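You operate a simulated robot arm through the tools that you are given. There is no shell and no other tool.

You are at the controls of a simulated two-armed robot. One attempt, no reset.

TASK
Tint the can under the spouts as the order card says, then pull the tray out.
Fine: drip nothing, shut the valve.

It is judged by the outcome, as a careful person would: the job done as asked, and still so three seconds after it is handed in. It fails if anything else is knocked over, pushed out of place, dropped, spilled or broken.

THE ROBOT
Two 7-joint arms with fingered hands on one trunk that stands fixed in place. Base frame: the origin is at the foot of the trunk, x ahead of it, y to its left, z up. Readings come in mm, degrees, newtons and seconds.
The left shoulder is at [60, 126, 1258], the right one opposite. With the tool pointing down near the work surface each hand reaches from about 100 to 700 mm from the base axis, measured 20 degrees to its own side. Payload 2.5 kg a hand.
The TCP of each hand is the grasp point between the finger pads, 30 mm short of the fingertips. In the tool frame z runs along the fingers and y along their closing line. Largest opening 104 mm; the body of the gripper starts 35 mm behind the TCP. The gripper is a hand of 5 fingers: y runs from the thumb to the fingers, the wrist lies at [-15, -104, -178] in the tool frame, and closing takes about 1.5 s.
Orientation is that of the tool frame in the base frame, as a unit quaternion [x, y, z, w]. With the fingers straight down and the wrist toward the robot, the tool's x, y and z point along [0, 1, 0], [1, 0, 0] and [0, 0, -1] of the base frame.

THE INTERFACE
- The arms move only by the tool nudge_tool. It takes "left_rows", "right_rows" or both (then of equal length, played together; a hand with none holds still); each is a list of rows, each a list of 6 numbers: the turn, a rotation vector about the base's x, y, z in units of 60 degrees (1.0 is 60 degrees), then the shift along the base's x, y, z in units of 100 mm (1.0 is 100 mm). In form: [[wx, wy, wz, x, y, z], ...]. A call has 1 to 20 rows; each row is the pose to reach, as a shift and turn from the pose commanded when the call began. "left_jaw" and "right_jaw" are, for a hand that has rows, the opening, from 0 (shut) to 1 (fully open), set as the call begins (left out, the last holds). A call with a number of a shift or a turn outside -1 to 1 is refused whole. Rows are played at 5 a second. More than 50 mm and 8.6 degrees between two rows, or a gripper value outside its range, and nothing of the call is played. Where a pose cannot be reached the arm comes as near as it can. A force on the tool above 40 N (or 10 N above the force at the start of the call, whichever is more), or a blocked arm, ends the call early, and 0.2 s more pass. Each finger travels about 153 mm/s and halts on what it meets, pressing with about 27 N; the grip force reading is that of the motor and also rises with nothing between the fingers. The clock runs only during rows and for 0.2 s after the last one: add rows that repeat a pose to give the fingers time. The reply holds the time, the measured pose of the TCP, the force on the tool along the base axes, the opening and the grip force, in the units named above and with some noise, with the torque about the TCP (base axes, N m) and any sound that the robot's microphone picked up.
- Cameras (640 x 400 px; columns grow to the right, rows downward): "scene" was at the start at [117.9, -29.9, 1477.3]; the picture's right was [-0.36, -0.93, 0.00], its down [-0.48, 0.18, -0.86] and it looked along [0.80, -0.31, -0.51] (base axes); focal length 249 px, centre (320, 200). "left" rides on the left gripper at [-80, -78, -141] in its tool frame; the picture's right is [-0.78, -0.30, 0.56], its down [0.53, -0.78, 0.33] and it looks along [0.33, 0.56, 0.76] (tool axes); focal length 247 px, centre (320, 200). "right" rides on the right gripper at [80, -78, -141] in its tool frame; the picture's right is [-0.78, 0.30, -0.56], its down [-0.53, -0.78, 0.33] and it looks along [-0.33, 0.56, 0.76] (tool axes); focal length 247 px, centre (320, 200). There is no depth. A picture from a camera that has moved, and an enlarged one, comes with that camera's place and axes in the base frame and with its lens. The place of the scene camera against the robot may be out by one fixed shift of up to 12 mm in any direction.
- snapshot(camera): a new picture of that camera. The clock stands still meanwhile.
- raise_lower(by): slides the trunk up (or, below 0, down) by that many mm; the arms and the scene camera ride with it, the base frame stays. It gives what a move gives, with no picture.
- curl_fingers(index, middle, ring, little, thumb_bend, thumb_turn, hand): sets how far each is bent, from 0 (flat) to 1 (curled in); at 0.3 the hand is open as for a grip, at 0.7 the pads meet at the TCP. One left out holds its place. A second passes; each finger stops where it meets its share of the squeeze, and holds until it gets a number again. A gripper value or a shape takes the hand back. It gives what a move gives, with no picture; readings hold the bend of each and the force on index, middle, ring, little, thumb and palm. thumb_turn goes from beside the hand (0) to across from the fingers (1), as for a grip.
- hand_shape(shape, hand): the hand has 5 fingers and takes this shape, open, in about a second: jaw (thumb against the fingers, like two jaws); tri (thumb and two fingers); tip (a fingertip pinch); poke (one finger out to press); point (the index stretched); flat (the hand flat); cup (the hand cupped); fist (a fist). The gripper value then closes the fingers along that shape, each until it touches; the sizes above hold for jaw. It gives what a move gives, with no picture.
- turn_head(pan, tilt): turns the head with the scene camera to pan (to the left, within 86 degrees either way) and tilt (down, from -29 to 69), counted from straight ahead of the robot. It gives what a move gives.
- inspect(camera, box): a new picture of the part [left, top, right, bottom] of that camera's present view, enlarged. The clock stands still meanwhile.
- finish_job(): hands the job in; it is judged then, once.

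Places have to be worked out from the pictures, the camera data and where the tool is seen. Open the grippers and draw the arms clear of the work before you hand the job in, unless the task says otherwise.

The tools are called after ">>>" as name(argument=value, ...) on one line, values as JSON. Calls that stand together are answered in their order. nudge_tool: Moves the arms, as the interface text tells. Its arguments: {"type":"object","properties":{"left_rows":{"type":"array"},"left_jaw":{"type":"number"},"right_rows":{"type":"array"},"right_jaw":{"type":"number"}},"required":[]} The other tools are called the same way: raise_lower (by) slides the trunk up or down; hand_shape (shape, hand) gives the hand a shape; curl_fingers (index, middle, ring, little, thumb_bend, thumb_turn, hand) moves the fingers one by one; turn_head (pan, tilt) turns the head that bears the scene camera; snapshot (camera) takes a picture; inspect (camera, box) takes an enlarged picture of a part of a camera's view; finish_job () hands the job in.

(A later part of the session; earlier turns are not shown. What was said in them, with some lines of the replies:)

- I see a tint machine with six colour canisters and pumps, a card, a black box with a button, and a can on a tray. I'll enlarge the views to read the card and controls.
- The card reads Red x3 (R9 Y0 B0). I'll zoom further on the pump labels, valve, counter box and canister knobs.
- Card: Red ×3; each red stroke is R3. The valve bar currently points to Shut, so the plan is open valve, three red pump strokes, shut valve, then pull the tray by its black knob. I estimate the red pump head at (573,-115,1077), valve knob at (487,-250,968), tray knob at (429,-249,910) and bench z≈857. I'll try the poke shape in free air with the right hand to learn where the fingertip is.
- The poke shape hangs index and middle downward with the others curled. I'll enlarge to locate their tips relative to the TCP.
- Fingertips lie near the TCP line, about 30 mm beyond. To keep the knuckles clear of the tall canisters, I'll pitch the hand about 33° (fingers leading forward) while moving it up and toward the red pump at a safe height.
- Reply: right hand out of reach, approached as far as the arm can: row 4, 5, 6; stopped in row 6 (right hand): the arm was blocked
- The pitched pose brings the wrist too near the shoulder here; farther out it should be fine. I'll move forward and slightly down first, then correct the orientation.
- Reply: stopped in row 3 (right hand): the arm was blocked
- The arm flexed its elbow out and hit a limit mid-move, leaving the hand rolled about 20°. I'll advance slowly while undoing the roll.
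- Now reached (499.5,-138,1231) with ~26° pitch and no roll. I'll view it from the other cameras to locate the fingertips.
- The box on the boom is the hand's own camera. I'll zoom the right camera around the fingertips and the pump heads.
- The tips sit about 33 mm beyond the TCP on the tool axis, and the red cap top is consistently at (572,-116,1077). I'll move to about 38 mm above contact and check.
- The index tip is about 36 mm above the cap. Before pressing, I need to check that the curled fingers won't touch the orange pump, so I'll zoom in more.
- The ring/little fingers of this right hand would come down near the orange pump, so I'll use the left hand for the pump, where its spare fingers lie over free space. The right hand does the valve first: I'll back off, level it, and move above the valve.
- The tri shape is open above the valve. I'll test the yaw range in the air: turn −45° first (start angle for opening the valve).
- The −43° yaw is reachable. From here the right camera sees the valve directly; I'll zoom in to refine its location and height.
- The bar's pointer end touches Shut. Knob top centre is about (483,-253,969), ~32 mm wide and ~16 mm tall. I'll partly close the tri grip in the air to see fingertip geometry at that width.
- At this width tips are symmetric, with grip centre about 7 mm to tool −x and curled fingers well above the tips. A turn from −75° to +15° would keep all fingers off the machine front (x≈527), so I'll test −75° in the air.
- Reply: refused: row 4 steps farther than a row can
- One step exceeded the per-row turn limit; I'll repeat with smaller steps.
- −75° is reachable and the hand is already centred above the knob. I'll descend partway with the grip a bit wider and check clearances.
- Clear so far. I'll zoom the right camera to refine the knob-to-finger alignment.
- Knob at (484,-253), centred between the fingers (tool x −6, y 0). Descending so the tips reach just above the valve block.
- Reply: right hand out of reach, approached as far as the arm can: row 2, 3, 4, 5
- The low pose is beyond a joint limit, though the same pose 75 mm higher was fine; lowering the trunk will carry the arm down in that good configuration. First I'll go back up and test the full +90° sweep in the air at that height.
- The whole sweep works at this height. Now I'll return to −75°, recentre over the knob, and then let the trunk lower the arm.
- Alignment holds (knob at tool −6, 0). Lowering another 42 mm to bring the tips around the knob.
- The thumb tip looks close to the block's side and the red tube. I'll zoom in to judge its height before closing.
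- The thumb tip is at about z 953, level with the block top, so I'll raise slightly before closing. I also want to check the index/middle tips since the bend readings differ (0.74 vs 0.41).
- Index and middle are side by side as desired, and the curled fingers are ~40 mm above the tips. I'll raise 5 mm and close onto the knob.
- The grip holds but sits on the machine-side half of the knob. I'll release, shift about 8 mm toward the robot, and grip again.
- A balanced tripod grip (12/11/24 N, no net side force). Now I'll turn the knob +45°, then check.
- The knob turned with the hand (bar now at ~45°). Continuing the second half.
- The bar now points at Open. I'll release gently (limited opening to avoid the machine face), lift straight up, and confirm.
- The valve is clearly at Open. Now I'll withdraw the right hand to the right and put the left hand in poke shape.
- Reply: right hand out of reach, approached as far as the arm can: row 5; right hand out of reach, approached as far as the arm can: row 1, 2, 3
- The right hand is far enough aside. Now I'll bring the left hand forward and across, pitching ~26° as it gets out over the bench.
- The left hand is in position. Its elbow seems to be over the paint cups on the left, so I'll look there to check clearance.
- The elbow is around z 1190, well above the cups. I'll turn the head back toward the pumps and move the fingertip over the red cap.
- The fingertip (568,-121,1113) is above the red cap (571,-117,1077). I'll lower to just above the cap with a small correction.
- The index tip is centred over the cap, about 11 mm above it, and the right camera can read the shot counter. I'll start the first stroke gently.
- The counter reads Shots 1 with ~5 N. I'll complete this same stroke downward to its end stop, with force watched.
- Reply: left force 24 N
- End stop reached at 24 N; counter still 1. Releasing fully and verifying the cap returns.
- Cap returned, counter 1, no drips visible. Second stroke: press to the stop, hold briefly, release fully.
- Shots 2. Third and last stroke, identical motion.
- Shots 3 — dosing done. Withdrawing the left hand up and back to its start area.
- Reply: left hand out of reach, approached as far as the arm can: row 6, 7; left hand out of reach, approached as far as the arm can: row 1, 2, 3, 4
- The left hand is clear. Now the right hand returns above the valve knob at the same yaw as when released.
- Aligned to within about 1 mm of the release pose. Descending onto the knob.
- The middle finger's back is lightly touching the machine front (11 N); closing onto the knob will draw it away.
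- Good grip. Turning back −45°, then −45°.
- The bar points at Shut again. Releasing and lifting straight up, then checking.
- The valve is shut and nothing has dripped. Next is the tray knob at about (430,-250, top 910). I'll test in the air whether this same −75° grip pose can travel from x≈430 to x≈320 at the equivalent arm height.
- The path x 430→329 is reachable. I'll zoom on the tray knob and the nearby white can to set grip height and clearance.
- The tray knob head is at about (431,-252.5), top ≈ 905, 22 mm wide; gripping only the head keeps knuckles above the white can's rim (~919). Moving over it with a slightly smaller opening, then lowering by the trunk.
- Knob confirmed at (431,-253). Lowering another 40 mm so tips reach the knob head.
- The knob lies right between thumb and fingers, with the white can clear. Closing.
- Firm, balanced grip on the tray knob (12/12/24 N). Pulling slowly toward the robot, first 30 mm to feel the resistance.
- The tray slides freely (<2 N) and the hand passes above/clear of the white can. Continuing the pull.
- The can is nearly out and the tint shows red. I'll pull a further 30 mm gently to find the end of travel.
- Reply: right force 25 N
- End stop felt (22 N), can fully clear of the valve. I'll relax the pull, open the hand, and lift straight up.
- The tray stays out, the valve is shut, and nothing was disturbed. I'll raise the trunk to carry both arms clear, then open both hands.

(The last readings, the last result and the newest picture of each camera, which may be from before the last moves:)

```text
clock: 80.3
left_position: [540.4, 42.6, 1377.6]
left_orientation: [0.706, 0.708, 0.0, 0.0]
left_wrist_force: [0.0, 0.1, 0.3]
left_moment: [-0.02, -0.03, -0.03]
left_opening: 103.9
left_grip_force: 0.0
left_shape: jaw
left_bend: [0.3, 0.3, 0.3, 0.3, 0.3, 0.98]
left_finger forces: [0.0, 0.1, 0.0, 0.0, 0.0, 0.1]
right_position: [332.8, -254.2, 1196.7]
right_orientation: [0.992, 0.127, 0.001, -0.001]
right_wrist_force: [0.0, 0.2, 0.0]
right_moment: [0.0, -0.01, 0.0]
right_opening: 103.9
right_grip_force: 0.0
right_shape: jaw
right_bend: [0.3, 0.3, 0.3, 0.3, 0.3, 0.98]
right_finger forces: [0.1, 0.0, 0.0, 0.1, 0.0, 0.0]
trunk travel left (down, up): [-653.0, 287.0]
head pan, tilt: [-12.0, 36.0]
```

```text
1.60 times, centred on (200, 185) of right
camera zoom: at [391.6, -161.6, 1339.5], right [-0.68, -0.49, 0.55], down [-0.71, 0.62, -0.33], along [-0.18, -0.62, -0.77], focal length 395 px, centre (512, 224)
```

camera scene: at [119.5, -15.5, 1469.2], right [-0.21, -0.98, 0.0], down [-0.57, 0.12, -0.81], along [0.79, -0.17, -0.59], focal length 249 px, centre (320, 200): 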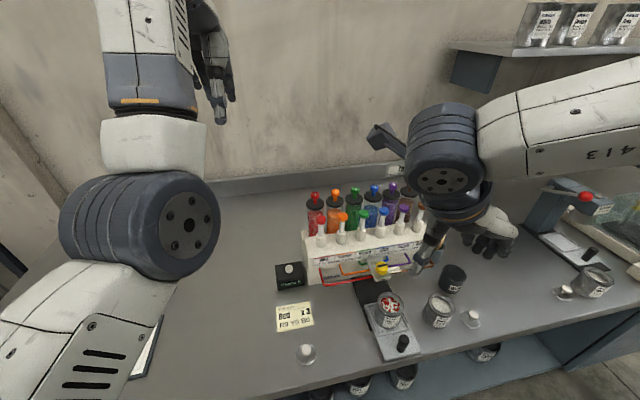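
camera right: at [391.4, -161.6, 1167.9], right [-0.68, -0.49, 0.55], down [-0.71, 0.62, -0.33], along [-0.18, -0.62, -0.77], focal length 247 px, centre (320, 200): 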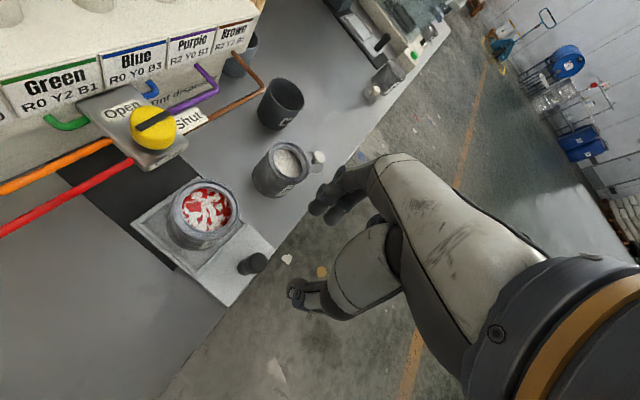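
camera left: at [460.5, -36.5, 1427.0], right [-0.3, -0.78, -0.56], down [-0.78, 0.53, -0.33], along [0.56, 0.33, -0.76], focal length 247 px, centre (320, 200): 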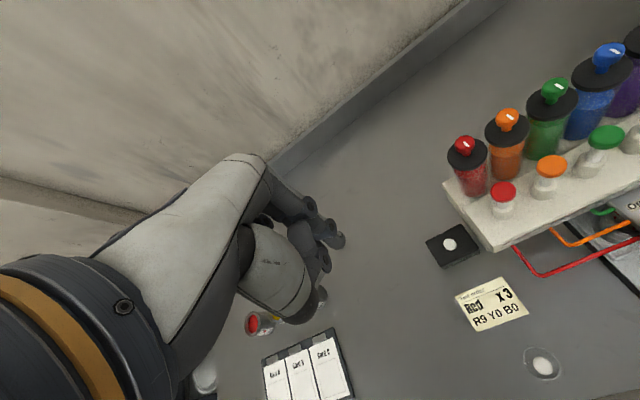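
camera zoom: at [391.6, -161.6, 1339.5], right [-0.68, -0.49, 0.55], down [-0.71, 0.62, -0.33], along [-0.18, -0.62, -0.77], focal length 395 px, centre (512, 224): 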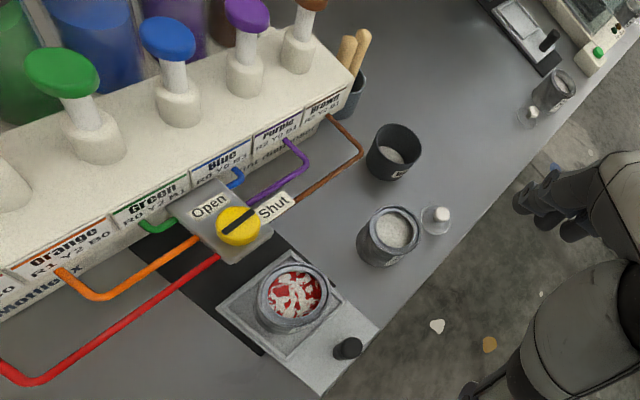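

Everything looks right: valve Shut, tray out, Shots 3. I'll move the right hand aside from above the tray and take a last close look for drips.

>>> nudge_tool(right_rows=[[0, 0, 0.1, 0, -0.2, 0], [0, 0, 0.2, 0, -0.4, 0], [0, 0, 0.3, 0, -0.6, 0], [0, 0, 0.4, 0, -0.8, 0], [0, 0, 0.5, 0, -1.0, 0]])

>>> inspect(camera="scene", box=[300, 230, 460, 370])

>>> snapshot(camera="right")

```text
clock: 80.9
left_position: [539.5, 43.2, 1378.2]
left_orientation: [0.706, 0.708, 0.0, 0.0]
left_wrist_force: [-0.7, 0.7, -0.5]
left_moment: [-0.03, 0.02, 0.02]
left_opening: 104.0
left_grip_force: 0.0
left_shape: jaw
left_bend: [0.3, 0.3, 0.3, 0.3, 0.3, 0.98]
left_finger forces: [0.0, 0.0, 0.0, 0.0, 0.0, 0.0]
right_position: [318.1, -298.7, 1149.7]
right_orientation: [0.967, 0.237, -0.093, -0.014]
right_wrist_force: [-0.7, 0.1, 0.0]
right_moment: [-0.04, 0.01, 0.0]
right_opening: 103.8
right_grip_force: 0.0
right_shape: jaw
right_bend: [0.3, 0.3, 0.3, 0.3, 0.3, 0.98]
right_finger forces: [0.1, 0.0, 0.0, 0.0, 0.1, 0.0]
trunk travel left (down, up): [-653.0, 287.0]
head pan, tilt: [-12.0, 36.0]
stopped in row 3 (right hand): the arm was blocked; the commanded pose is now the measured one
```

```text
2.86 times, centred on (380, 300) of scene
camera zoom: at [119.4, -15.6, 1469.2], right [-0.21, -0.98, 0.0], down [-0.57, 0.12, -0.81], along [0.79, -0.17, -0.59], focal length 711 px, centre (149, -86)
```

zoom: 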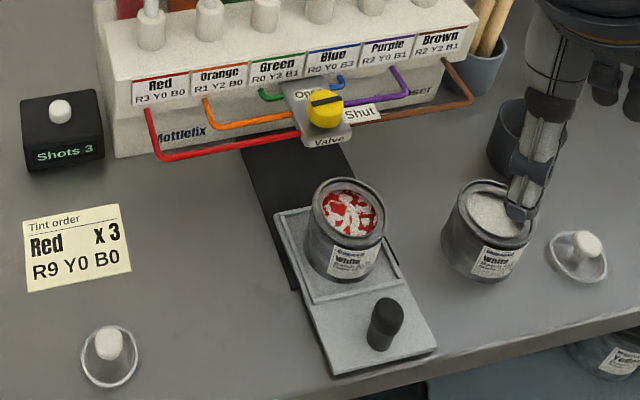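

```text
taken
camera right: at [379.9, -193.0, 1280.8], right [-0.44, -0.61, 0.66], down [-0.88, 0.44, -0.18], along [-0.18, -0.66, -0.73], focal length 247 px, centre (320, 200)
```

right: 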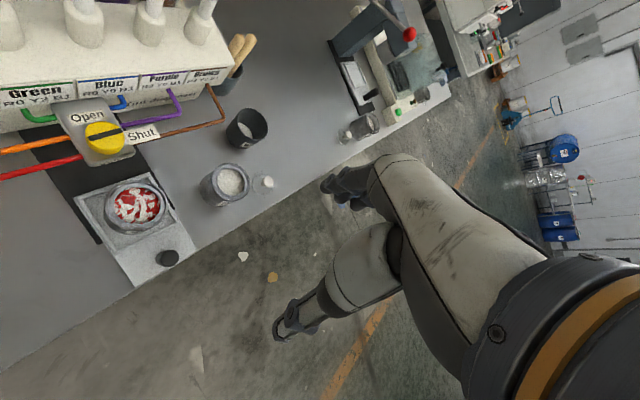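

No drips anywhere, valve at Shut, tinted can out on the tray. The right hand hit a joint limit in the air, so I'll just raise the trunk to lift both arms well clear.

>>> raise_lower(by=100)

>>> snapshot(camera="scene")

```text
clock: 82.3
left_position: [539.2, 41.9, 1476.8]
left_orientation: [0.706, 0.708, -0.001, 0.0]
left_wrist_force: [0.8, 0.6, -0.2]
left_moment: [0.0, 0.03, -0.01]
left_opening: 103.9
left_grip_force: 0.1
left_shape: jaw
left_bend: [0.3, 0.3, 0.3, 0.3, 0.3, 0.98]
left_finger forces: [0.0, 0.0, 0.1, 0.0, 0.1, 0.0]
right_position: [319.2, -299.7, 1250.4]
right_orientation: [0.967, 0.236, -0.095, -0.015]
right_wrist_force: [-0.6, -0.6, 0.7]
right_moment: [-0.03, 0.01, -0.03]
right_opening: 104.0
right_grip_force: 0.0
right_shape: jaw
right_bend: [0.3, 0.3, 0.3, 0.3, 0.3, 0.98]
right_finger forces: [0.1, 0.0, 0.0, 0.0, 0.0, 0.0]
trunk travel left (down, up): [-753.0, 187.0]
head pan, tilt: [-12.0, 36.0]
```

```text
taken
camera scene: at [119.6, -15.5, 1569.2], right [-0.21, -0.98, 0.0], down [-0.57, 0.12, -0.81], along [0.79, -0.17, -0.59], focal length 249 px, centre (320, 200)
```

scene: 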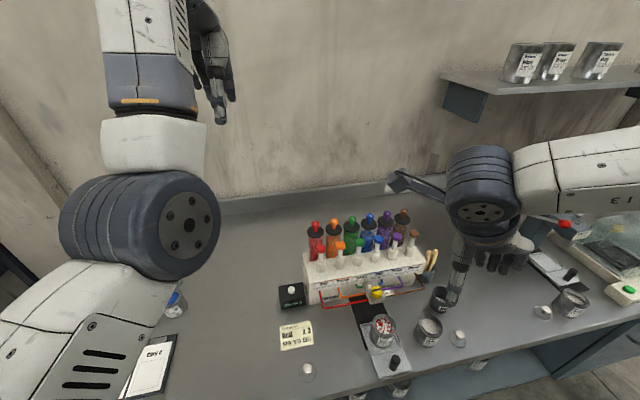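

The can has three red shots, the valve is shut, the tray is out, both hands are open and clear, and nothing was disturbed. Handing in.

>>> finish_job()

```text
The job is handed in.
```

I tinted the can as the card says (Red ×3, R9 Y0 B0), shut the valve and pulled the tray out. The job is handed in.

- **Tint:** the valve was opened, the red pump was pressed down to its stop three times, and the counter read "Shots 3". Red is visible in the white paint.
- **Valve:** it was turned back so the pointer lines up with Shut before the tray moved.
- **Tray:** it came out to its end stop, about 95 mm, and the can is clear of the spouts.
- **Drips and disturbance:** I saw no drips on the bench, tray or dispenser in the last pictures, and nothing was knocked over or moved. When the right hand came down to shut the valve, one finger pressed lightly (about 11 N) on what looked like the dispenser front. The dispenser did not move.

Both hands are open and raised well above the bench. When I moved the right hand aside at the end it reached a joint limit in free air, so I raised the trunk to clear both arms.
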